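You operate a simulated robot arm through the tools that you are given. There is no shell and no other tool. Be economical: measure what you need, move in short steps, check, and stop when the job is done.

You are at the controls of a simulated two-armed robot. One attempt, no reset.

Task
Pick up the bottle that says "cream" from the long table with one hand, pass it to the other hand and put it on the upper shelf of the long table. Set down upright: bottle.

The check looks at the end state, three seconds after you hand in, the way a careful person would. Anything else that was tipped, shoved, dropped, spilled or broken makes it a failure.

Robot
Two 7-joint arms with two-finger parallel grippers on one trunk, on a base that drives. Base frame: it is fixed to the floor where the robot stands at the start and does not move with it; the origin is under the middle of the robot, x ahead of it, y to its left, z up. Lengths are in m, angles in rad, forces in N, time in s.
The left shoulder is at the start at [0.06, 0.147, 0.543], the right one opposite. With the tool pointing down near the work surface each hand reaches from about 0.26 to 0.4 m from the robot's upright axis, wherever it stands, measured 20 degrees to its own side. Places, roughly: upper shelf of the long table [0.8, -0.1, 0.5]. Payload 3.43 kg a hand.
The TCP of each hand is the grasp point between the finger pads, 0.03 m short of the fingertips. In the tool frame z runs along the fingers and y along their closing line. Largest opening 0.094 m; finger width 0.028, thickness 0.01; the body of the gripper, 0.05 by 0.096 m, starts 0.055 m behind the TCP.
Orientation is that of the tool frame in the base frame, as a unit quaternion [x, y, z, w]. With the fingers straight down and closing along the base's y, the tool's x points along the base's -x, its y along +y and its z along -z.

Tools
- The arms move only by the tool step_arm. It takes "left_plan", "right_plan" or both (then of equal length, played together; a hand with none holds still); each is a list of rows, each a list of 3 entries, a list of its own where there are three numbers: the turn, a rotation vector about the tool's x, y, z in rad, then the shift along the tool's x, y, z in m, then the finger opening in m, from 0 to 0.094. In form: [[[wx, wy, wz], [dx, dy, dz], grip], ...]. A call has 1 to 10 rows; each row is the pose to reach, as a shift and turn from the pose commanded when the call began, along the tool's axes at that moment. Each row takes 0.2 s and may step no farther than 0.05 m and 0.15 rad from the row before; otherwise, or with a gripper value out of range, the whole call is refused. A pose out of reach is approached as far as the arm can. The call stops where the force on the tool passes 40 N (or 10 N more than at its start, if that is more) or the arm is blocked; 0.2 s more then pass. Each finger travels about 0.072 m/s and halts on what it meets, pressing with about 38 N; the grip force reading is that of the motor and also rises with nothing between the fingers. The clock runs only during rows and for 0.2 s after the last one: add rows that repeat a pose to give the fingers time. It gives the time, the measured TCP pose, the force on the tool (base axes), the opening and the grip force at its end, in the units of the frame above (readings bear some noise), with the torque about the TCP (base axes, N m) and any sound that the robot's microphone picked up, and new pictures: "pictures" is both (left out), scene, wrist or none (wrist: the cameras of the hands that moved).
- Cameras (640 x 400 px; columns grow to the right, rows downward): "scene" is now at [0.0576, -0.0165, 1.1936]; the picture's right is [-0.17, -0.99, 0.00], its down [-0.49, 0.08, -0.86] and it looks along [0.85, -0.14, -0.50] (base axes); focal length 285 px, centre (320, 200). "left" rides on the left gripper at [0.076, -0.014, -0.103] in its tool frame; the picture's right is [0.18, 0.98, 0.00], its down [-0.75, 0.14, -0.64] and it looks along [-0.63, 0.12, 0.77] (tool axes); focal length 243 px, centre (320, 200). "right" rides on the right gripper at [0.076, 0.014, -0.103] in its tool frame; the picture's right is [-0.18, 0.98, 0.00], its down [-0.75, -0.14, -0.64] and it looks along [-0.63, -0.12, 0.77] (tool axes); focal length 243 px, centre (320, 200). There is no depth. A picture from a camera that has moved, and an enlarged one, comes with that camera's place and axes in the base frame and with its lens. The place of the scene camera against the robot may be out by one fixed shift of up to 0.012 m in any direction.
- slide_trunk(by): slides the trunk up (or, below 0, down) by that many m; the arms and the scene camera ride with it, the base frame stays. It gives what a move gives, with no picture.
- base_move(legs): drives the robot by 1 to 6 legs, each [ahead, left, turn to the left] in m, m and rad, along the robot's own axes; the way and the turn of a leg run together, so that a leg with both is an arc; at most 1.5 m and 3.142 rad a leg. The arms and the cameras ride along, it lands a little off, and it stops where it bumps. It gives what a move gives, and a new picture of the scene camera.
- pan_tilt(pan, tilt): turns the head with the scene camera to pan (to the left, within 1.501 rad either way) and tilt (down, from -0.506 to 1.204), counted from straight ahead of the robot. It gives what a move gives, and a new picture of the scene camera.
- enlarge(camera, box): a new picture of the part [left, top, right, bottom] of that camera's present view, enlarged. It takes no simulated time.
- job_done(): hands the job in; it is judged then, once.

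Work in short steps. Places have to be worked out from the pictures, the camera data and where the tool is seen: move nearer, look again, correct. Check each grasp and each placing, and mend what went wrong. You have 120 turns and 260 pictures in all, those below and enlarged ones among them. Open the grippers and draw the arms clear of the work before you hand the job in, unless the task says otherwise; then end with one line.

The tools are called after "Request:" as name(argument=value, ...) on one line, values as JSON. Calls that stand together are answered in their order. step_arm: Moves the arms, as the interface text tells. Its arguments: {"type":"object","properties":{"left_plan":{"type":"array"},"right_plan":{"type":"array"},"pictures":{"type":"string","enum":["both","scene","wrist","none"]}},"required":[]} The other tools are called the same way: slide_trunk (by) slides the trunk up or down; base_move (legs) drives the base; pan_tilt (pan, tilt) turns the head that bears the scene camera; enlarge (camera, box) takes an enlarged picture of a part of a camera's view; job_done () hands the job in.

At the start:

```text
clock: 0.0
left_tcp_pos: [0.3119, 0.0207, 0.9995]
left_tcp_rot: [0.0, 1.0, -0.001, 0.001]
left_force: [0.2, -0.2, -0.6]
left_torque: [0.01, -0.01, 0.03]
left_grip_width: 0.0939
left_gripper_force: 0.0
right_tcp_pos: [0.2831, -0.2547, 1.0007]
right_tcp_rot: [0.001, 1.0, 0.0, 0.0]
right_force: [-0.1, -0.3, -0.7]
right_torque: [0.05, -0.01, -0.05]
right_grip_width: 0.0941
right_gripper_force: 0.0
trunk travel left (down, up): [-0.25, 0.0]
robot x, y, heading: [-0.0014, 0.0005, -0.005]
head pan, tilt: [-0.168, 0.525]
```

scene: 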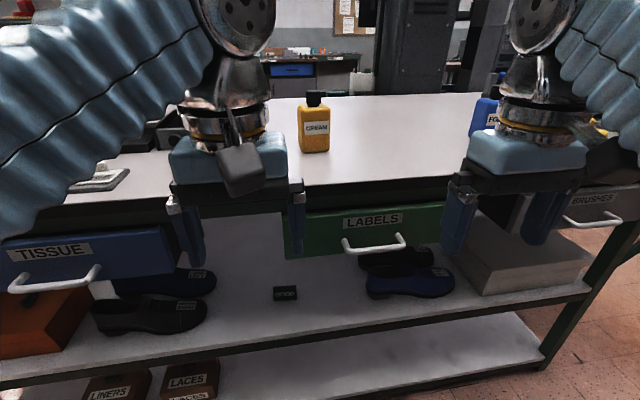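
right: 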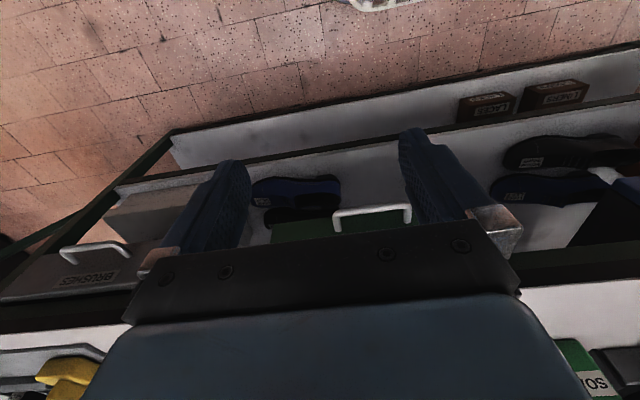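
left: 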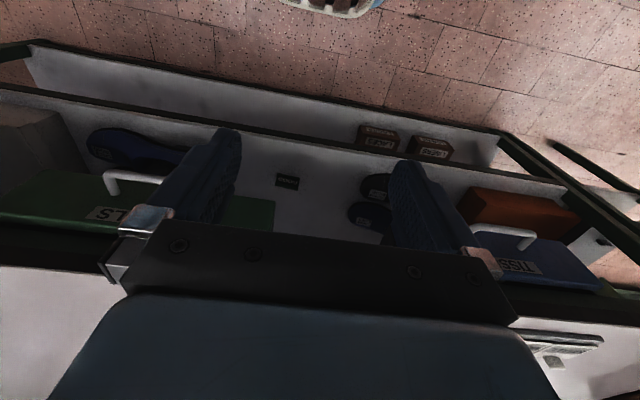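

I'll look closely at the bottle and at the shelf before moving.

Request:
enlarge(camera="scene", box=[250, 70, 410, 170])

Request:
enlarge(camera="scene", box=[160, 180, 480, 380])

```text
4.00 times, centred on (330, 120) of scene
camera zoom: at [0.0576, -0.0165, 1.1936], right [-0.17, -0.99, 0.0], down [-0.49, 0.08, -0.86], along [0.85, -0.14, -0.5], focal length 1141 px, centre (280, 520)
```

zoom: 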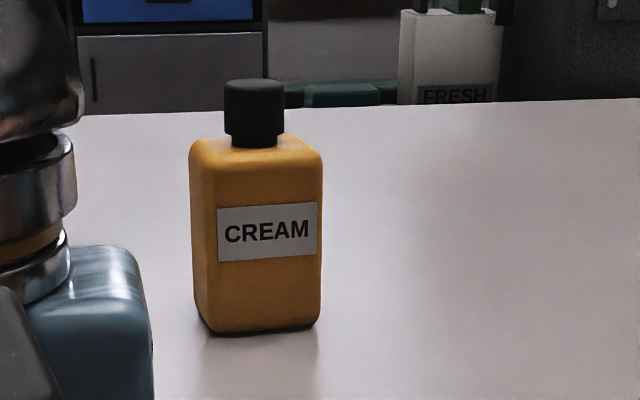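

```text
2.00 times, centred on (320, 280) of scene
camera zoom: at [0.0576, -0.0165, 1.1936], right [-0.17, -0.99, 0.0], down [-0.49, 0.08, -0.86], along [0.85, -0.14, -0.5], focal length 571 px, centre (320, 40)
```

zoom: 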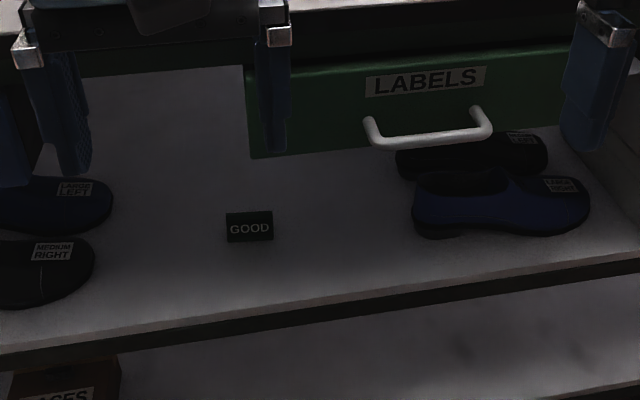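

The bottle stands upright near (0.76, -0.12) on a table top at about z 0.93. The free shelf spot is around (0.66, 0.11, 0.50), between the GOOD sign and the left shoes. I'll pitch the right hand up to about 40° below horizontal while it's still clear of the table.

Request:
step_arm(right_plan=[[[0, -0.145, 0], [0, 0, -0.01], 0.094], [[0, -0.29, 0], [0, 0, -0.02], 0.094], [[0, -0.435, 0], [0, 0, -0.03], 0.094], [[0, -0.58, 0], [0, 0, -0.04], 0.094], [[0, -0.725, 0], [0, 0, -0.04], 0.094], [[0, -0.87, 0], [0, 0, -0.04], 0.094]])

```text
clock: 1.4
left_tcp_pos: [0.3104, 0.0224, 1.0004]
left_tcp_rot: [0.0, 1.0, -0.001, 0.001]
left_force: [-0.2, 0.3, 0.0]
left_torque: [0.0, -0.01, -0.02]
left_grip_width: 0.0938
left_gripper_force: 0.1
right_tcp_pos: [0.283, -0.2534, 1.0403]
right_tcp_rot: [-0.001, 0.906, 0.0, 0.423]
right_force: [1.0, -0.5, 0.3]
right_torque: [0.0, 0.05, -0.01]
right_grip_width: 0.094
right_gripper_force: 0.0
trunk travel left (down, up): [-0.25, 0.0]
robot x, y, heading: [-0.0007, -0.0005, -0.002]
head pan, tilt: [-0.168, 0.525]
camera scene: at [0.0577, -0.0165, 1.1936], right [-0.17, -0.99, 0.0], down [-0.49, 0.08, -0.86], along [0.85, -0.14, -0.5], focal length 285 px, centre (320, 200)
camera right: at [0.1563, -0.2407, 1.0473], right [0.12, 0.98, 0.14], down [-0.01, -0.14, 0.99], along [0.99, -0.12, -0.01], focal length 243 px, centre (320, 200)
```

scene: 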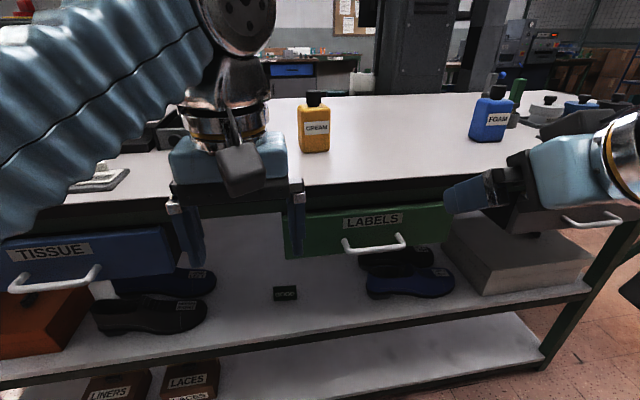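
right: 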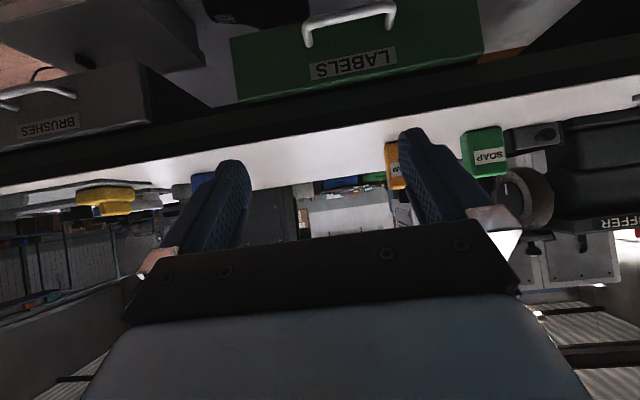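

Both cameras agree on the bottle at about x 0.76, y -0.12 with its base near z 0.925. I'll drive ahead 0.2 m; both hands stay above table height.

Request:
base_move(legs=[[0.2, 0, 0]])

Request:
step_arm(right_plan=[[[0, 0, 0], [0, 0.05, 0], 0.094], [[0, 0, 0], [0, 0.1, 0], 0.094], [[0, 0, 0], [0, 0.133, 0], 0.094]])

```text
clock: 3.0
left_tcp_pos: [0.5152, 0.0222, 0.9989]
left_tcp_rot: [-0.001, 1.0, -0.001, 0.001]
left_force: [0.0, 0.1, 0.6]
left_torque: [0.0, -0.02, 0.04]
left_grip_width: 0.0938
left_gripper_force: 0.0
right_tcp_pos: [0.4863, -0.2534, 1.0412]
right_tcp_rot: [0.0, 0.906, 0.0, 0.423]
right_force: [-0.5, 0.8, -0.1]
right_torque: [0.02, -0.02, 0.03]
right_grip_width: 0.0939
right_gripper_force: 0.1
trunk travel left (down, up): [-0.25, 0.0]
robot x, y, heading: [0.2013, 0.0039, 0.001]
head pan, tilt: [-0.168, 0.525]
camera scene: at [0.2612, -0.0165, 1.1936], right [-0.17, -0.99, 0.0], down [-0.49, 0.08, -0.87], along [0.85, -0.14, -0.5], focal length 285 px, centre (320, 200)
```

scene: 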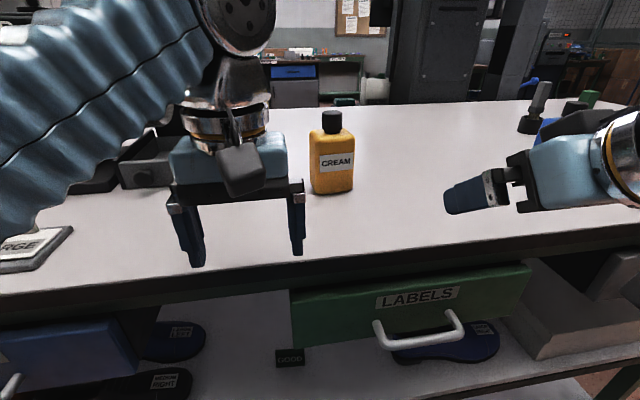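

```text
clock: 3.8
left_tcp_pos: [0.5143, 0.0218, 0.9993]
left_tcp_rot: [0.0, 1.0, -0.002, 0.002]
left_force: [0.5, -1.0, -0.4]
left_torque: [0.01, 0.02, 0.0]
left_grip_width: 0.0941
left_gripper_force: 0.1
right_tcp_pos: [0.4864, -0.1211, 1.0417]
right_tcp_rot: [0.0, 0.906, 0.0, 0.422]
right_force: [-0.1, -0.4, -0.1]
right_torque: [-0.03, 0.02, -0.02]
right_grip_width: 0.0939
right_gripper_force: 0.0
trunk travel left (down, up): [-0.25, 0.0]
robot x, y, heading: [0.2012, 0.0044, 0.002]
head pan, tilt: [-0.168, 0.525]
camera scene: at [0.2614, -0.0165, 1.1936], right [-0.17, -0.99, 0.0], down [-0.49, 0.08, -0.87], along [0.85, -0.14, -0.5], focal length 285 px, centre (320, 200)
camera right: at [0.3597, -0.1076, 1.0492], right [0.12, 0.98, 0.14], down [-0.01, -0.14, 0.99], along [0.99, -0.12, -0.01], focal length 243 px, centre (320, 200)
```

scene: 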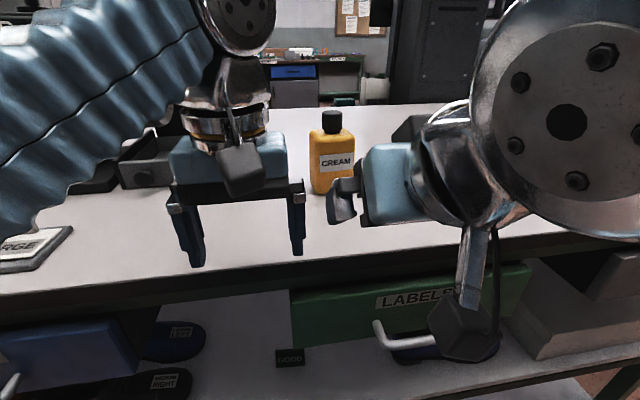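
right: 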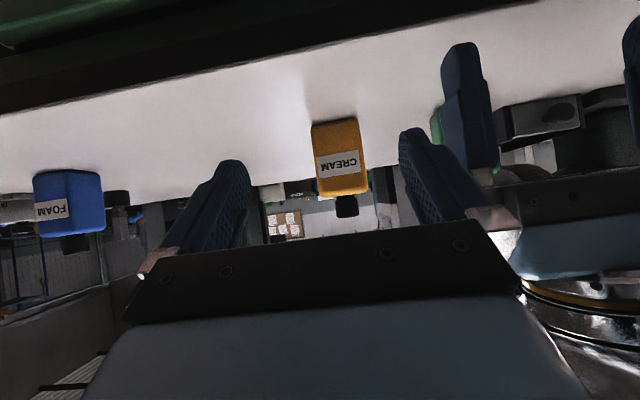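

Now I'll enlarge the wrist view to get the bottle's exact heading.

Request:
enlarge(camera="right", box=[260, 100, 420, 220])

Request:
enlarge(camera="scene", box=[290, 100, 370, 200])

```text
3.33 times, centred on (340, 160) of right
camera zoom: at [0.3597, -0.1076, 1.0492], right [0.12, 0.98, 0.14], down [-0.01, -0.14, 0.99], along [0.99, -0.12, -0.01], focal length 809 px, centre (253, 333)
```

zoom: 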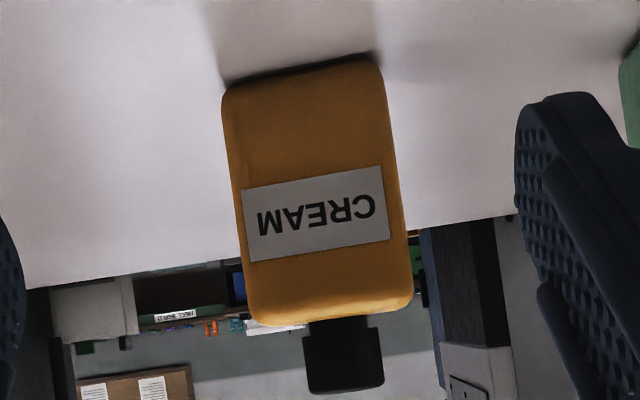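

```text
4.00 times, centred on (330, 150) of scene
camera zoom: at [0.2614, -0.0165, 1.1936], right [-0.17, -0.99, 0.0], down [-0.49, 0.08, -0.87], along [0.85, -0.14, -0.5], focal length 1141 px, centre (280, 400)
```

zoom: 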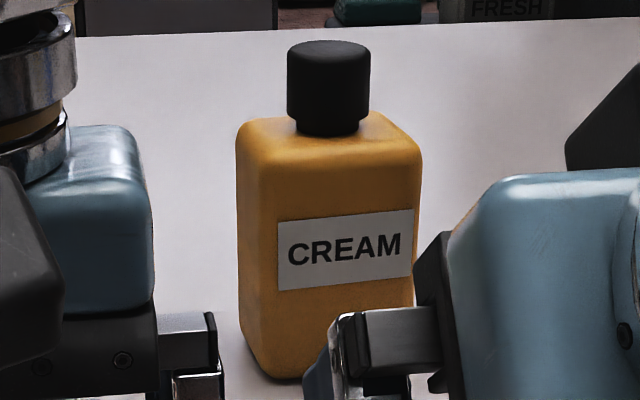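

Bottle front face is at x≈0.727, centre about (0.747, -0.118), width about 0.071, nearly square to the table. I'll advance to 0.66 at grasp height and look again.

Request:
step_arm(right_plan=[[[0, 0, 0], [-0.017, 0.001, 0.0425], 0.094], [[0, 0, 0], [-0.034, 0.002, 0.085], 0.094], [[0, 0, 0], [-0.051, 0.003, 0.1275], 0.094], [[0, 0, 0], [-0.068, 0.003, 0.17], 0.094]])

```text
clock: 4.8
left_tcp_pos: [0.5143, 0.0221, 0.9997]
left_tcp_rot: [0.001, 1.0, 0.0, 0.002]
left_force: [0.8, 0.4, 0.0]
left_torque: [0.02, -0.02, 0.0]
left_grip_width: 0.0941
left_gripper_force: 0.0
right_tcp_pos: [0.664, -0.1211, 0.986]
right_tcp_rot: [0.0, 0.906, 0.0, 0.423]
right_force: [-1.6, -0.4, 0.2]
right_torque: [0.0, 0.02, 0.01]
right_grip_width: 0.094
right_gripper_force: 0.1
trunk travel left (down, up): [-0.25, 0.0]
robot x, y, heading: [0.2002, 0.0027, -0.004]
head pan, tilt: [-0.168, 0.525]
camera scene: at [0.2612, -0.0165, 1.1936], right [-0.17, -0.99, 0.0], down [-0.49, 0.08, -0.87], along [0.85, -0.14, -0.5], focal length 285 px, centre (320, 200)
camera right: at [0.5363, -0.1071, 0.9926], right [0.12, 0.98, 0.14], down [-0.01, -0.14, 0.99], along [0.99, -0.12, -0.01], focal length 243 px, centre (320, 200)
```

scene: 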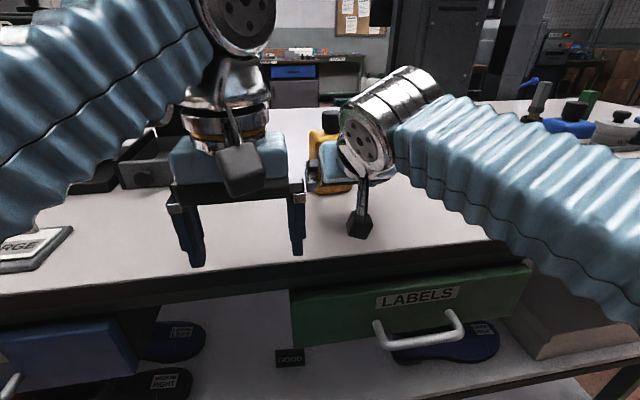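
right: 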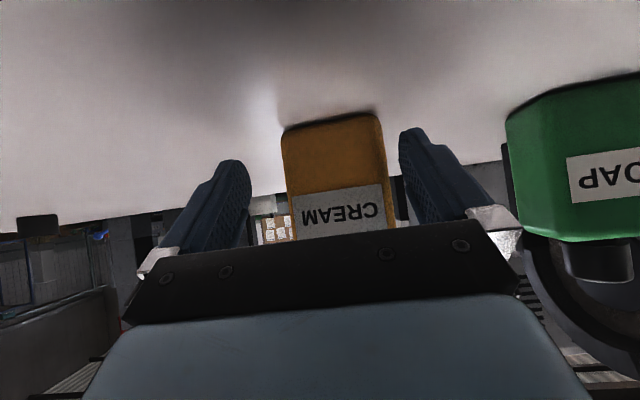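

The bottle centre reads y≈-0.112 with a slight yaw of about 0.06, so I'll shift 8 mm left, turn to match, and slide the fingers around it.

Request:
step_arm(right_plan=[[[-0.046, 0, -0.039], [0, 0.008, 0], 0.094], [[-0.046, 0, -0.039], [-0.025, 0.008, 0.03], 0.094], [[-0.046, 0, -0.039], [-0.049, 0.008, 0.059], 0.094]])

```text
clock: 5.6
left_tcp_pos: [0.5161, 0.0185, 0.9985]
left_tcp_rot: [0.0, 1.0, 0.001, 0.0]
left_force: [0.4, -1.2, 0.0]
left_torque: [0.1, 0.01, -0.04]
left_grip_width: 0.094
left_gripper_force: 0.0
right_tcp_pos: [0.7399, -0.1142, 0.9839]
right_tcp_rot: [-0.026, 0.907, 0.013, 0.421]
right_force: [0.4, -0.5, -0.1]
right_torque: [0.08, 0.01, 0.03]
right_grip_width: 0.0942
right_gripper_force: 0.0
trunk travel left (down, up): [-0.25, 0.0]
robot x, y, heading: [0.2014, 0.0043, -0.0]
head pan, tilt: [-0.168, 0.525]
camera scene: at [0.2632, -0.0191, 1.1933], right [-0.17, -0.99, 0.0], down [-0.5, 0.09, -0.86], along [0.85, -0.14, -0.5], focal length 285 px, centre (320, 200)
camera right: at [0.6125, -0.1085, 0.9902], right [0.06, 0.99, 0.14], down [0.0, -0.14, 0.99], along [1.0, -0.06, -0.01], focal length 243 px, centre (320, 200)
```

scene: 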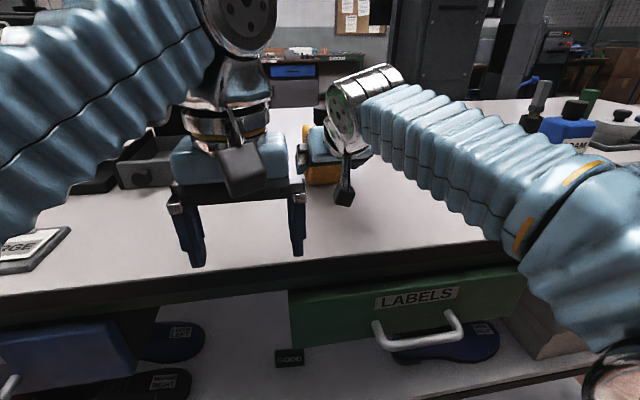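
right: 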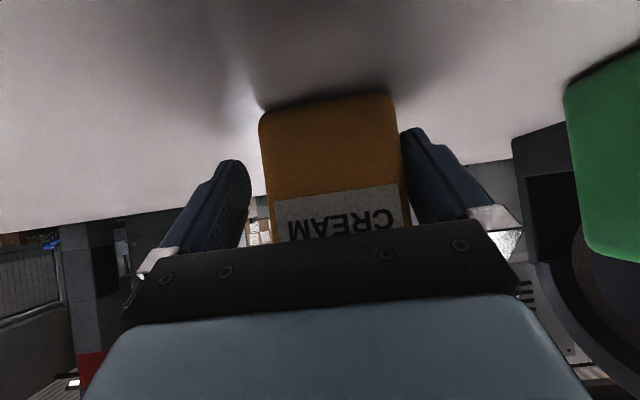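

I need a better depth check before closing, so I'll enlarge both views.

Request:
enlarge(camera="right", box=[220, 80, 440, 240])

Request:
enlarge(camera="scene", box=[280, 90, 380, 210])

```text
2.50 times, centred on (330, 160) of right
camera zoom: at [0.6125, -0.1085, 0.9902], right [0.06, 0.99, 0.14], down [0.0, -0.14, 0.99], along [1.0, -0.06, -0.01], focal length 606 px, centre (295, 300)
```

zoom: 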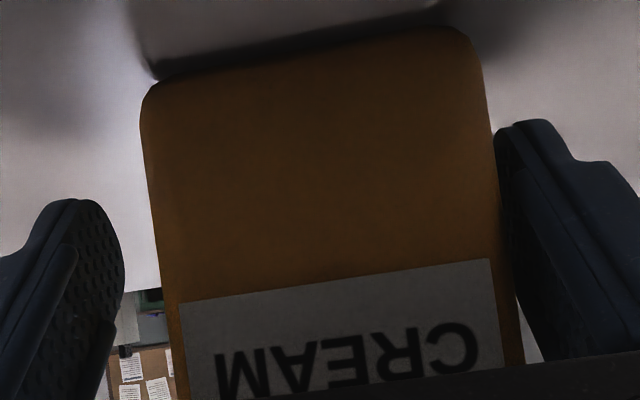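

```text
3.33 times, centred on (330, 150) of scene
camera zoom: at [0.2632, -0.0191, 1.1933], right [-0.17, -0.99, 0.0], down [-0.5, 0.09, -0.86], along [0.85, -0.14, -0.5], focal length 951 px, centre (287, 367)
```

zoom: 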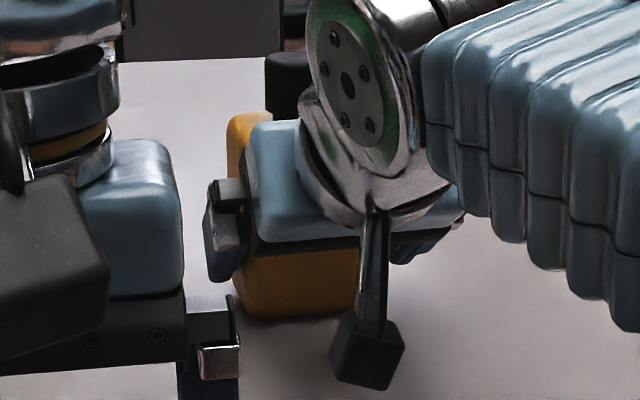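

The front face looks to be around x 0.745, so I'll push in 16 mm further, centre by 3 mm, then close.

Request:
step_arm(right_plan=[[[0, 0, 0], [-0.0103, 0.003, 0.0123], 0.094], [[0, 0, 0], [-0.0103, 0.003, 0.0123], 0.07], [[0, 0, 0], [-0.0103, 0.003, 0.0123], 0.05], [[0, 0, 0], [-0.0103, 0.003, 0.0123], 0.05], [[0, 0, 0], [-0.0103, 0.003, 0.0123], 0.05]])

```text
clock: 6.8
left_tcp_pos: [0.5148, 0.02, 1.0003]
left_tcp_rot: [0.0, 1.0, -0.001, 0.002]
left_force: [-0.1, 0.4, 0.5]
left_torque: [0.02, 0.03, 0.0]
left_grip_width: 0.0942
left_gripper_force: 0.0
right_tcp_pos: [0.7535, -0.1072, 0.986]
right_tcp_rot: [-0.029, 0.906, 0.013, 0.423]
right_force: [0.3, 1.6, -0.6]
right_torque: [0.05, -0.12, 0.04]
right_grip_width: 0.074
right_gripper_force: 38.4
trunk travel left (down, up): [-0.25, 0.0]
robot x, y, heading: [0.2017, 0.0049, 0.003]
head pan, tilt: [-0.168, 0.525]
camera scene: at [0.2615, -0.0163, 1.1936], right [-0.17, -0.99, 0.0], down [-0.49, 0.08, -0.86], along [0.85, -0.14, -0.5], focal length 285 px, centre (320, 200)
camera right: at [0.6263, -0.1004, 0.9915], right [0.06, 0.99, 0.14], down [0.0, -0.14, 0.99], along [1.0, -0.06, -0.01], focal length 243 px, centre (320, 200)
```

scene: 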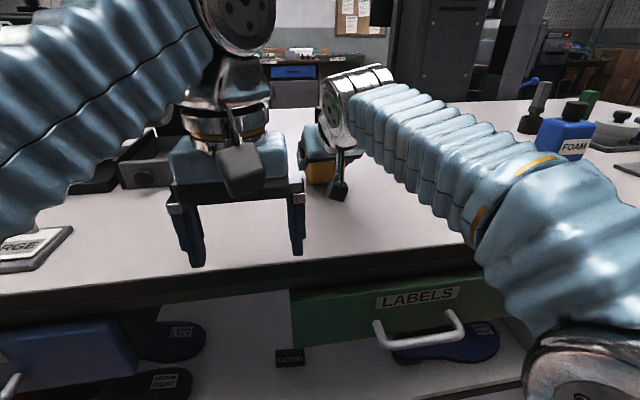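
right: 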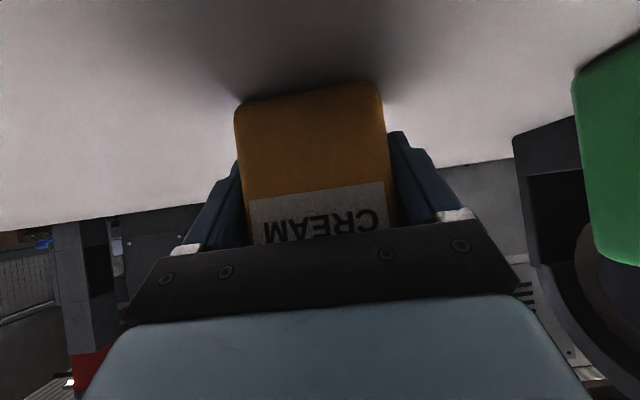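

Gripped firmly at 0.074 m. I'll lift straight up 6 cm and check that the bottle comes along.

Request:
step_arm(right_plan=[[[0, 0, 0], [-0.0153, 0, -0.0129], 0.05], [[0, 0, 0], [-0.0306, 0, -0.0257], 0.05], [[0, 0, 0], [-0.046, 0, -0.0386], 0.05]])

```text
clock: 7.6
left_tcp_pos: [0.5148, 0.0207, 1.0]
left_tcp_rot: [0.0, 1.0, -0.001, 0.001]
left_force: [-0.2, 0.7, -0.1]
left_torque: [-0.02, 0.01, -0.04]
left_grip_width: 0.0937
left_gripper_force: 0.2
right_tcp_pos: [0.7558, -0.1041, 1.0439]
right_tcp_rot: [-0.028, 0.906, 0.013, 0.422]
right_force: [-0.3, -0.3, -4.3]
right_torque: [0.01, 0.06, -0.01]
right_grip_width: 0.0742
right_gripper_force: 38.2
trunk travel left (down, up): [-0.25, 0.0]
robot x, y, heading: [0.2053, 0.0009, -0.002]
head pan, tilt: [-0.168, 0.525]
camera scene: at [0.2617, -0.0165, 1.1935], right [-0.17, -0.99, 0.0], down [-0.49, 0.08, -0.86], along [0.85, -0.14, -0.5], focal length 285 px, centre (320, 200)
camera right: at [0.6278, -0.099, 1.0515], right [0.06, 0.99, 0.14], down [0.0, -0.14, 0.99], along [1.0, -0.06, -0.01], focal length 243 px, centre (320, 200)
```

scene: 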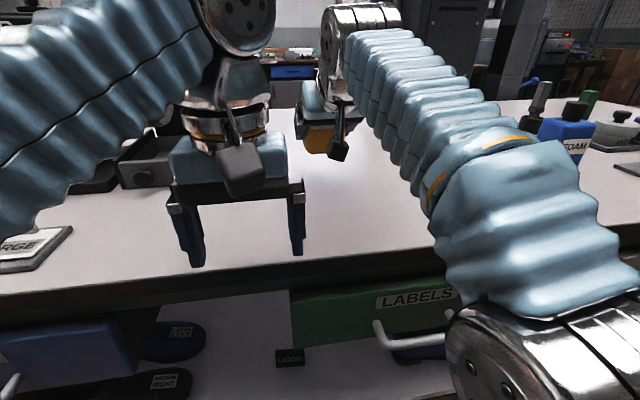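
right: 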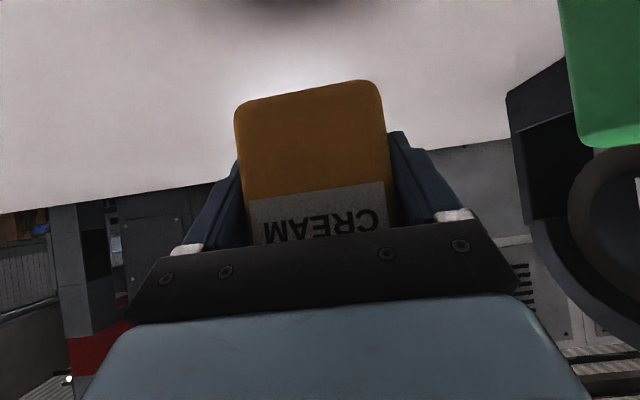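

The bottle is up and holding (about 0.4 kg). I'll back the base 0.32 m away from the table so the handover happens in front of it.

Request:
base_move(legs=[[-0.32, 0, 0]])

```text
clock: 9.7
left_tcp_pos: [0.1951, 0.0214, 0.999]
left_tcp_rot: [-0.002, 1.0, -0.001, 0.001]
left_force: [0.7, 0.4, -0.1]
left_torque: [0.0, 0.0, 0.01]
left_grip_width: 0.0941
left_gripper_force: 0.0
right_tcp_pos: [0.4377, -0.1021, 1.0444]
right_tcp_rot: [-0.03, 0.906, 0.014, 0.422]
right_force: [0.4, -0.2, -3.4]
right_torque: [0.01, 0.02, 0.03]
right_grip_width: 0.0744
right_gripper_force: 38.0
trunk travel left (down, up): [-0.25, 0.0]
robot x, y, heading: [-0.1187, -0.0012, 0.008]
head pan, tilt: [-0.168, 0.525]
camera scene: at [-0.0575, -0.0171, 1.1936], right [-0.16, -0.99, 0.0], down [-0.5, 0.08, -0.86], along [0.85, -0.14, -0.5], focal length 285 px, centre (320, 200)
```

scene: 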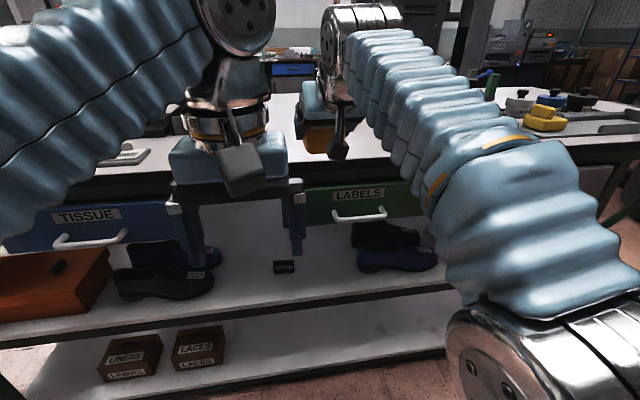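

I'll swing the left hand out to the left and pitch it nearly horizontal, clear of the right arm.

Request:
step_arm(left_plan=[[[0, -0.14, 0], [-0.01, 0.03, 0], 0.094], [[0, -0.28, 0], [-0.02, 0.06, 0], 0.094], [[0, -0.42, 0], [-0.03, 0.09, 0], 0.094], [[0, -0.56, 0], [-0.05, 0.12, 0], 0.094], [[0, -0.7, 0], [-0.07, 0.15, 0], 0.094], [[0, -0.84, 0], [-0.09, 0.17, 0], 0.094], [[0, -0.98, 0], [-0.11, 0.19, 0], 0.094], [[0, -1.12, 0], [-0.13, 0.2, 0], 0.094], [[0, -1.26, 0], [-0.14, 0.2, 0], 0.094], [[0, -1.4, 0], [-0.15, 0.2, 0], 0.094]])

```text
clock: 11.9
left_tcp_pos: [0.3439, 0.2246, 0.9996]
left_tcp_rot: [-0.002, 0.764, 0.001, 0.646]
left_force: [-1.3, 1.0, 0.1]
left_torque: [0.03, -0.02, -0.01]
left_grip_width: 0.0942
left_gripper_force: 0.0
right_tcp_pos: [0.4368, -0.103, 1.0447]
right_tcp_rot: [-0.03, 0.906, 0.013, 0.421]
right_force: [0.6, 0.4, -3.3]
right_torque: [0.01, 0.0, 0.02]
right_grip_width: 0.074
right_gripper_force: 37.9
trunk travel left (down, up): [-0.25, 0.0]
robot x, y, heading: [-0.1182, -0.005, 0.004]
head pan, tilt: [-0.168, 0.525]
camera scene: at [-0.0577, -0.017, 1.1936], right [-0.16, -0.99, 0.0], down [-0.5, 0.08, -0.86], along [0.85, -0.14, -0.5], focal length 285 px, centre (320, 200)
camera left: at [0.2311, 0.2096, 0.9425], right [-0.03, 0.98, -0.18], down [-0.51, 0.14, 0.85], along [0.86, 0.12, 0.49], focal length 243 px, centre (320, 200)
```

scene: 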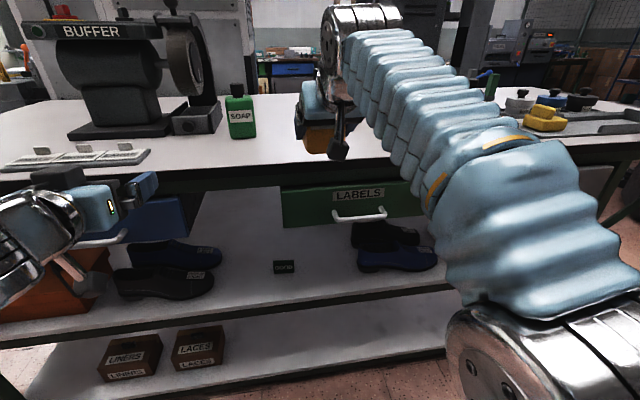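
left: 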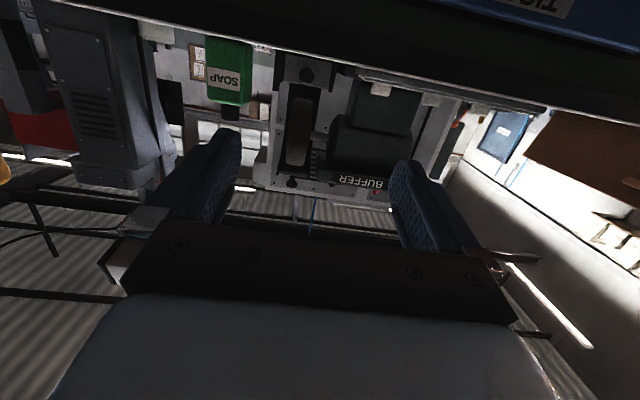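

Now I'll yaw the left hand about 56° to the right and bring the bottle down to about z 0.88 TCP, where the head camera can see the cap.

Request:
step_arm(left_plan=[[[0.138, 0, 0.0231], [0, 0, 0], 0.094], [[0.276, 0, 0.0462], [0, 0, 0], 0.094], [[0.414, 0, 0.0693], [0, 0, 0], 0.094], [[0.552, 0, 0.0924], [0, 0, 0], 0.094], [[0.69, 0, 0.1155], [0, 0, 0], 0.094], [[0.828, 0, 0.1386], [0, 0, 0], 0.094], [[0.966, 0, 0.162], [0, 0, 0], 0.094]], right_plan=[[[0, 0, 0], [0.02, 0.007, 0.0114], 0.05], [[0, 0, 0], [0.04, 0.014, 0.0229], 0.05], [[0, 0, 0], [0.061, 0.021, 0.0343], 0.05], [[0, 0, 0], [0.081, 0.028, 0.0457], 0.05], [[0, 0, 0], [0.101, 0.035, 0.0571], 0.05], [[0, 0, 0], [0.122, 0.043, 0.0686], 0.05], [[0, 0, 0], [0.142, 0.05, 0.08], 0.05]])

Request:
pan_tilt(pan=-0.05, tilt=0.6)

```text
clock: 13.5
left_tcp_pos: [0.3441, 0.2216, 0.9989]
left_tcp_rot: [0.357, 0.675, -0.303, 0.57]
left_force: [-1.4, -0.5, 1.1]
left_torque: [0.03, 0.02, -0.02]
left_grip_width: 0.0942
left_gripper_force: 0.0
right_tcp_pos: [0.4054, -0.0567, 0.8843]
right_tcp_rot: [-0.029, 0.906, 0.013, 0.422]
right_force: [0.5, 0.3, -4.1]
right_torque: [0.0, 0.01, 0.02]
right_grip_width: 0.0746
right_gripper_force: 38.1
trunk travel left (down, up): [-0.25, 0.0]
robot x, y, heading: [-0.1158, -0.0009, 0.005]
head pan, tilt: [-0.168, 0.525]
camera scene: at [-0.0578, -0.0171, 1.1936], right [-0.16, -0.99, 0.0], down [-0.5, 0.08, -0.86], along [0.85, -0.14, -0.5], focal length 285 px, centre (320, 200)
camera right: at [0.2768, -0.0514, 0.891], right [0.05, 0.99, 0.14], down [0.0, -0.14, 0.99], along [1.0, -0.05, -0.01], focal length 243 px, centre (320, 200)
camera left: at [0.2692, 0.3094, 0.9429], right [0.8, 0.58, -0.18], down [-0.17, 0.5, 0.85], along [0.58, -0.65, 0.5], focal length 243 px, centre (320, 200)
```

scene: 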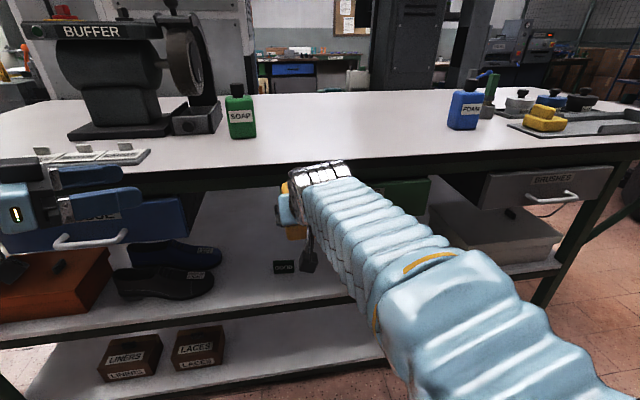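
right: 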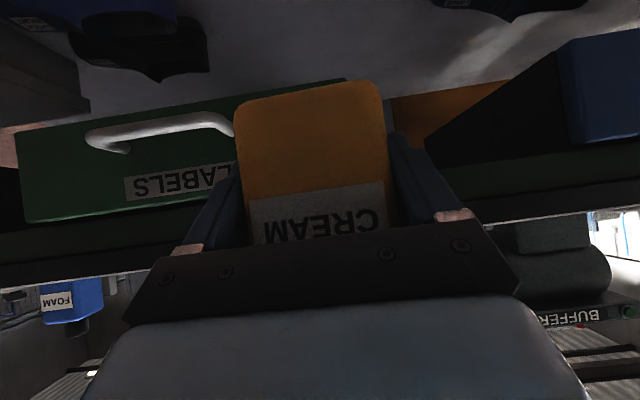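
left: 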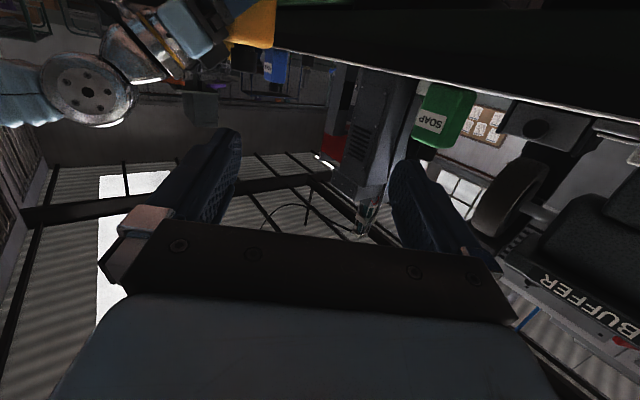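

```text
clock: 14.2
left_tcp_pos: [0.3431, 0.222, 0.9995]
left_tcp_rot: [0.357, 0.674, -0.304, 0.57]
left_force: [0.4, 0.4, 0.5]
left_torque: [-0.02, -0.02, 0.01]
left_grip_width: 0.0942
left_gripper_force: 0.1
right_tcp_pos: [0.4052, -0.0564, 0.8841]
right_tcp_rot: [-0.03, 0.906, 0.012, 0.422]
right_force: [-0.2, -0.1, -3.7]
right_torque: [-0.02, 0.05, -0.02]
right_grip_width: 0.0741
right_gripper_force: 37.6
trunk travel left (down, up): [-0.25, 0.0]
robot x, y, heading: [-0.1156, -0.0011, 0.003]
head pan, tilt: [-0.051, 0.6]
camera scene: at [-0.0586, -0.0064, 1.1869], right [-0.05, -1.0, 0.0], down [-0.56, 0.03, -0.83], along [0.82, -0.04, -0.56], focal length 285 px, centre (320, 200)
```

scene: 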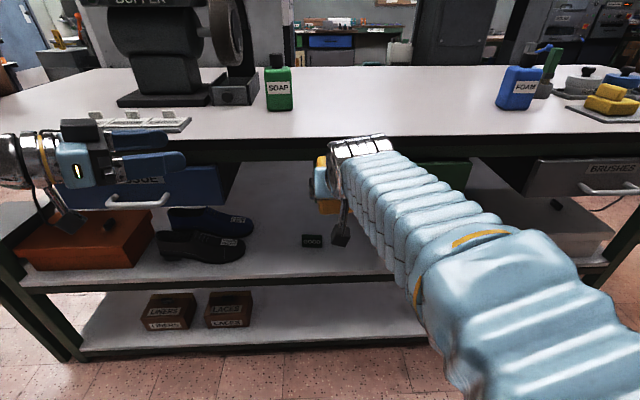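

The cap is hidden behind the right wrist, so I'll yaw the right hand (with bottle) about 0.7 rad to the left. That puts the hand to the right of the bottle and opens room for the left hand.

Request:
step_arm(right_plan=[[[-0.107, 0, -0.09], [0, 0, 0], 0.05], [[-0.214, 0, -0.18], [0, 0, 0], 0.05], [[-0.321, 0, -0.27], [0, 0, 0], 0.05], [[-0.428, 0, -0.36], [0, 0, 0], 0.05], [[-0.535, 0, -0.45], [0, 0, 0], 0.05]], pictures="scene")

```text
clock: 15.4
left_tcp_pos: [0.3439, 0.223, 0.9993]
left_tcp_rot: [0.356, 0.676, -0.303, 0.57]
left_force: [0.7, 0.3, 0.2]
left_torque: [0.01, 0.01, -0.01]
left_grip_width: 0.0944
left_gripper_force: 0.0
right_tcp_pos: [0.4028, -0.0563, 0.8848]
right_tcp_rot: [-0.339, 0.841, 0.157, 0.391]
right_force: [-0.4, 0.3, -3.4]
right_torque: [-0.04, 0.02, -0.02]
right_grip_width: 0.0743
right_gripper_force: 38.5
trunk travel left (down, up): [-0.25, 0.0]
robot x, y, heading: [-0.1162, -0.0002, 0.003]
head pan, tilt: [-0.051, 0.6]
camera scene: at [-0.0587, -0.0063, 1.1869], right [-0.05, -1.0, 0.0], down [-0.56, 0.03, -0.82], along [0.82, -0.04, -0.57], focal length 285 px, centre (320, 200)
```

scene: 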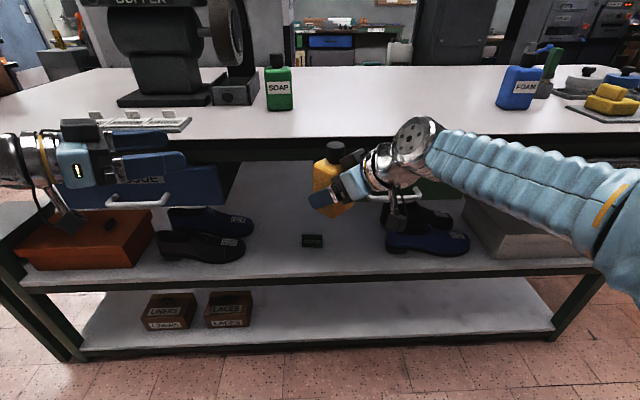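

Request:
enlarge(camera="scene", box=[290, 120, 410, 230])

```text
3.64 times, centred on (350, 175) of scene
camera zoom: at [-0.0587, -0.0063, 1.1869], right [-0.05, -1.0, 0.0], down [-0.56, 0.03, -0.82], along [0.82, -0.04, -0.57], focal length 1038 px, centre (211, 291)
```

zoom: 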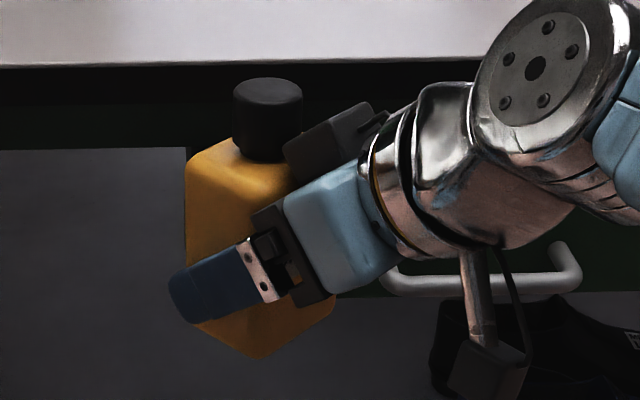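

From the view, the cap centre is at about (0.41, -0.05, 0.96), diameter about 0.036. I'll bring the left hand to a pre-grasp 9 cm short of it, with the opening cut to 0.058 so it clears the right gripper.

Request:
step_arm(left_plan=[[[0, 0, 0], [-0.003, -0.025, 0.042], 0.08], [[0, 0, 0], [-0.006, -0.05, 0.084], 0.07], [[0, 0, 0], [-0.009, -0.075, 0.126], 0.06], [[0, 0, 0], [-0.012, -0.1, 0.168], 0.058]])

Request:
enlarge(camera="scene", box=[240, 110, 400, 230])

```text
clock: 16.4
left_tcp_pos: [0.3547, 0.0303, 0.9869]
left_tcp_rot: [0.357, 0.676, -0.303, 0.57]
left_force: [0.1, 0.0, 0.4]
left_torque: [-0.02, -0.01, -0.01]
left_grip_width: 0.0582
left_gripper_force: 0.0
right_tcp_pos: [0.403, -0.0562, 0.8843]
right_tcp_rot: [-0.339, 0.841, 0.157, 0.391]
right_force: [0.3, 0.3, -4.0]
right_torque: [0.0, 0.03, 0.0]
right_grip_width: 0.0742
right_gripper_force: 38.1
trunk travel left (down, up): [-0.25, 0.0]
robot x, y, heading: [-0.113, 0.0022, 0.007]
head pan, tilt: [-0.051, 0.6]
camera scene: at [-0.0586, -0.0061, 1.1868], right [-0.05, -1.0, 0.0], down [-0.56, 0.03, -0.82], along [0.82, -0.04, -0.57], focal length 285 px, centre (320, 200)
camera left: at [0.2792, 0.1165, 0.9301], right [0.8, 0.58, -0.18], down [-0.17, 0.5, 0.85], along [0.58, -0.64, 0.5], focal length 243 px, centre (320, 200)
```

scene: 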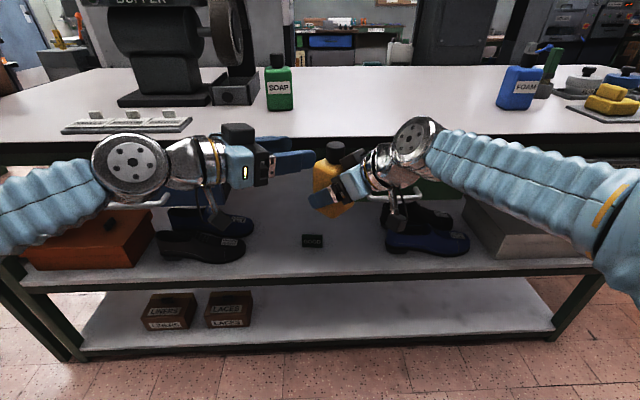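
left: 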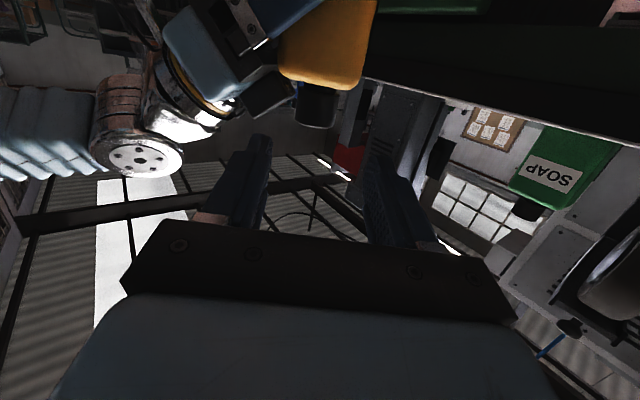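

```text
3.33 times, centred on (320, 170) of scene
camera zoom: at [-0.0586, -0.0061, 1.1868], right [-0.05, -1.0, 0.0], down [-0.56, 0.03, -0.82], along [0.82, -0.04, -0.57], focal length 951 px, centre (320, 300)
```

zoom: 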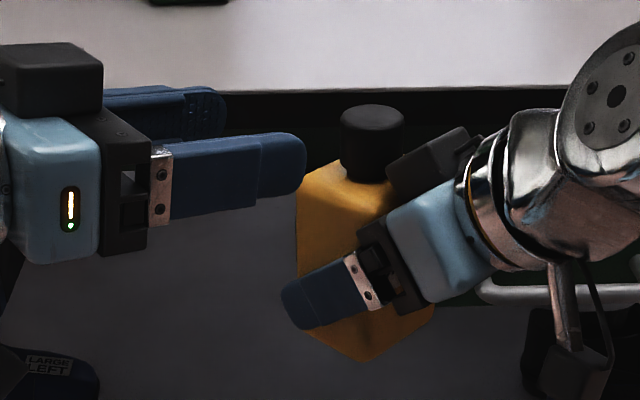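

The wrist view puts the cap nearly dead ahead, about 0.099 m along the tool and 3 mm toward -y. I'll advance with a 0.052 opening and check before closing.

Request:
step_arm(left_plan=[[[0, 0, 0], [0, -0.003, 0.03], 0.052], [[0, 0, 0], [0, -0.003, 0.06], 0.052], [[0, 0, 0], [0, -0.003, 0.09], 0.052]])

Request:
enlarge(camera="scene", box=[270, 120, 390, 210])

```text
clock: 17.2
left_tcp_pos: [0.3817, -0.0168, 0.9783]
left_tcp_rot: [0.356, 0.675, -0.303, 0.571]
left_force: [-0.4, -0.1, -0.3]
left_torque: [0.0, 0.01, 0.03]
left_grip_width: 0.0522
left_gripper_force: 0.1
left hand out of reach, approached as far as the arm can: row 2, 3
right_tcp_pos: [0.4023, -0.0553, 0.8855]
right_tcp_rot: [-0.339, 0.841, 0.158, 0.391]
right_force: [-1.2, -0.3, -4.2]
right_torque: [0.0, -0.01, -0.01]
right_grip_width: 0.0741
right_gripper_force: 37.8
trunk travel left (down, up): [-0.25, 0.0]
robot x, y, heading: [-0.12, -0.0011, 0.008]
head pan, tilt: [-0.051, 0.6]
camera scene: at [-0.0587, -0.0066, 1.1869], right [-0.05, -1.0, 0.0], down [-0.56, 0.03, -0.82], along [0.82, -0.04, -0.57], focal length 285 px, centre (320, 200)
camera left: at [0.307, 0.0702, 0.9213], right [0.8, 0.58, -0.18], down [-0.17, 0.5, 0.85], along [0.58, -0.64, 0.5], focal length 243 px, centre (320, 200)
```

scene: 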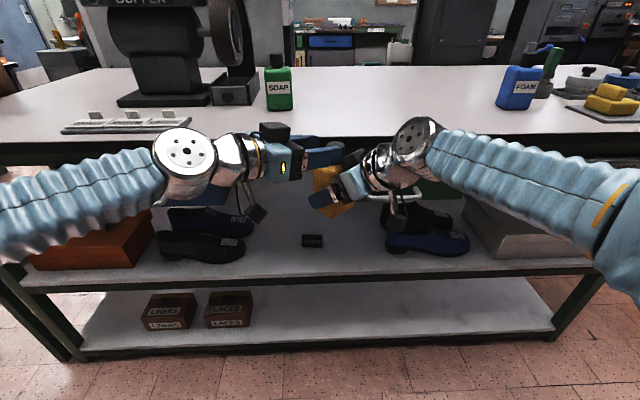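
left: 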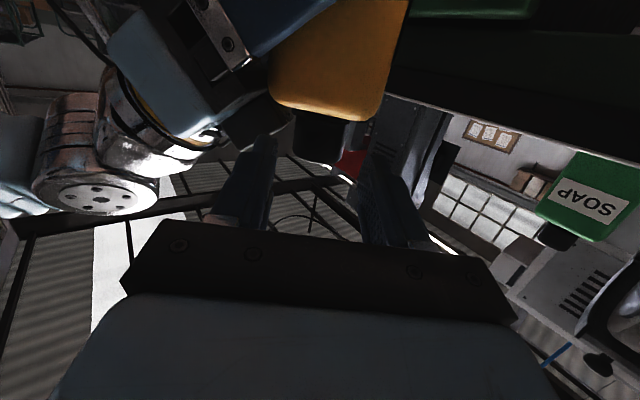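

```text
4.44 times, centred on (330, 165) of scene
camera zoom: at [-0.0587, -0.0066, 1.1869], right [-0.05, -1.0, 0.0], down [-0.56, 0.03, -0.82], along [0.82, -0.04, -0.57], focal length 1268 px, centre (276, 356)
```

zoom: 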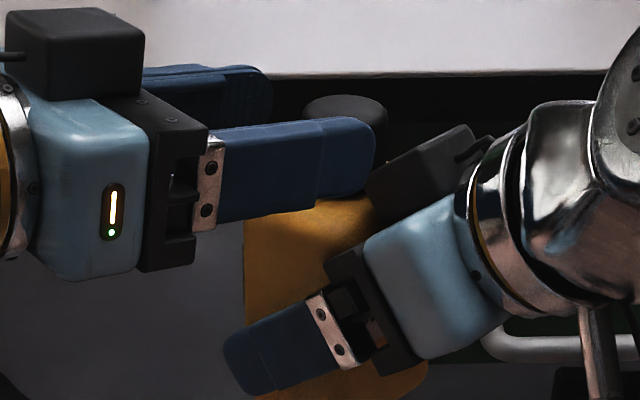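

The left arm is at its reach limit 4 cm short, so I'll bring the bottle to it instead. The right hand moves (-0.024, +0.028, +0.002).

Request:
step_arm(right_plan=[[[0, 0, 0], [-0.0008, 0.0123, 0], 0.05], [[0, 0, 0], [-0.0016, 0.0246, 0], 0.05], [[0, 0, 0], [-0.0024, 0.0368, 0], 0.05]], left_plan=[[[0, 0, 0], [0, 0, 0], 0.047], [[0, 0, 0], [0, 0, 0], 0.047], [[0, 0, 0], [0, 0, 0], 0.047]])

Request:
enlarge(camera="scene", box=[270, 120, 390, 210])

Request:
enlarge(camera="left", box=[220, 80, 440, 240])

```text
clock: 17.7
left_tcp_pos: [0.3817, -0.0161, 0.9772]
left_tcp_rot: [0.357, 0.675, -0.303, 0.57]
left_force: [-0.1, 0.3, -0.8]
left_torque: [0.01, 0.01, -0.02]
left_grip_width: 0.0471
left_gripper_force: 0.4
right_tcp_pos: [0.398, -0.0544, 0.8837]
right_tcp_rot: [-0.328, 0.845, 0.154, 0.393]
right_force: [0.6, -0.8, -5.1]
right_torque: [0.03, 0.09, 0.02]
right_grip_width: 0.0741
right_gripper_force: 37.9
trunk travel left (down, up): [-0.25, 0.0]
robot x, y, heading: [-0.1123, -0.0023, 0.001]
head pan, tilt: [-0.051, 0.6]
stopped in row 2 (left hand): the force on the tool passed its limit at 50 N (the readings are from after the stop); the commanded pose is now the measured one
camera scene: at [-0.0585, -0.0064, 1.1868], right [-0.05, -1.0, 0.0], down [-0.56, 0.03, -0.82], along [0.82, -0.04, -0.57], focal length 285 px, centre (320, 200)
camera right: at [0.2948, -0.1302, 0.8912], right [-0.58, 0.8, 0.14], down [0.09, -0.11, 0.99], along [0.81, 0.59, -0.01], focal length 243 px, centre (320, 200)
camera left: at [0.3069, 0.0707, 0.9211], right [0.8, 0.58, -0.18], down [-0.17, 0.5, 0.85], along [0.58, -0.65, 0.49], focal length 243 px, centre (320, 200)
```

scene: 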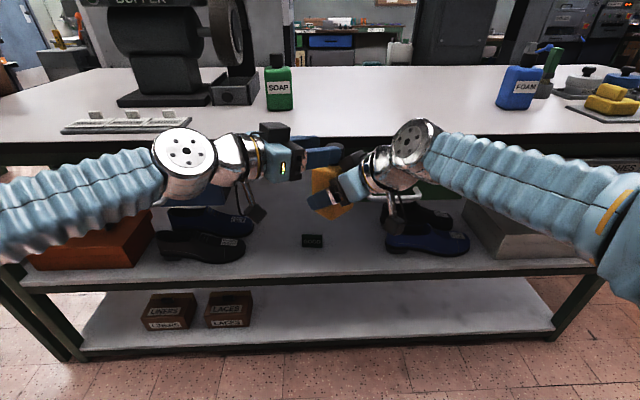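
right: 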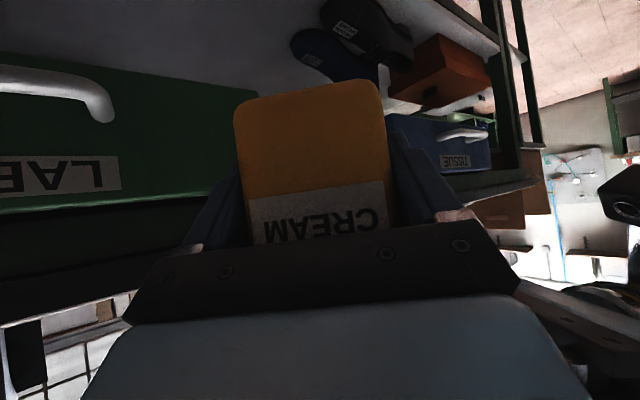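
left: 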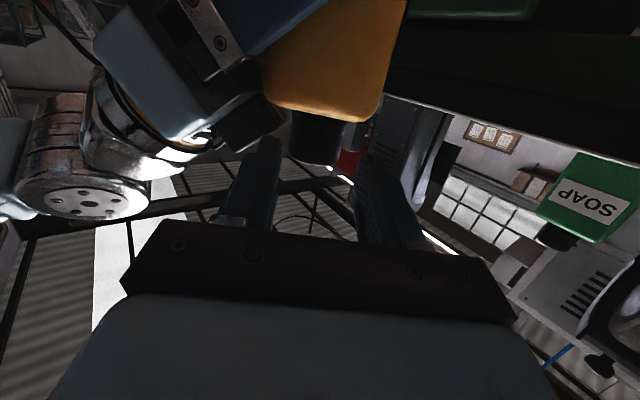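

```text
4.44 times, centred on (330, 165) of scene
camera zoom: at [-0.0585, -0.0064, 1.1868], right [-0.05, -1.0, 0.0], down [-0.56, 0.03, -0.82], along [0.82, -0.04, -0.57], focal length 1268 px, centre (276, 356)
```

zoom: 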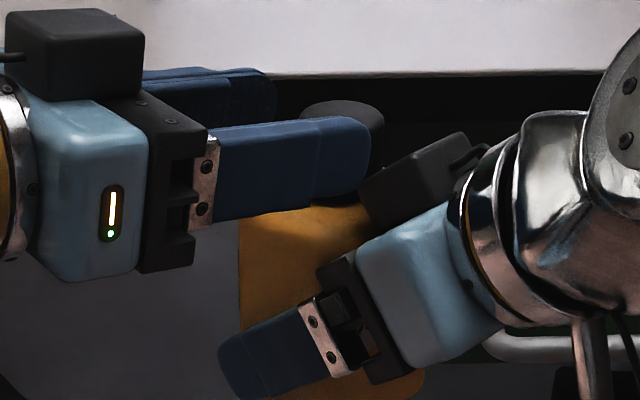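

```text
2.50 times, centred on (330, 160) of left
camera zoom: at [0.3069, 0.0707, 0.9211], right [0.8, 0.58, -0.18], down [-0.17, 0.5, 0.85], along [0.58, -0.65, 0.49], focal length 606 px, centre (295, 300)
```

zoom: 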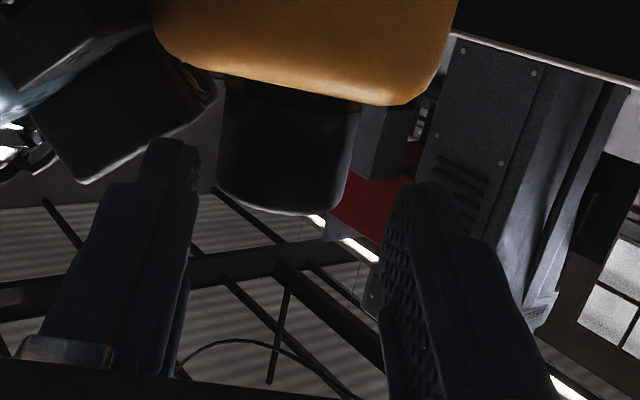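

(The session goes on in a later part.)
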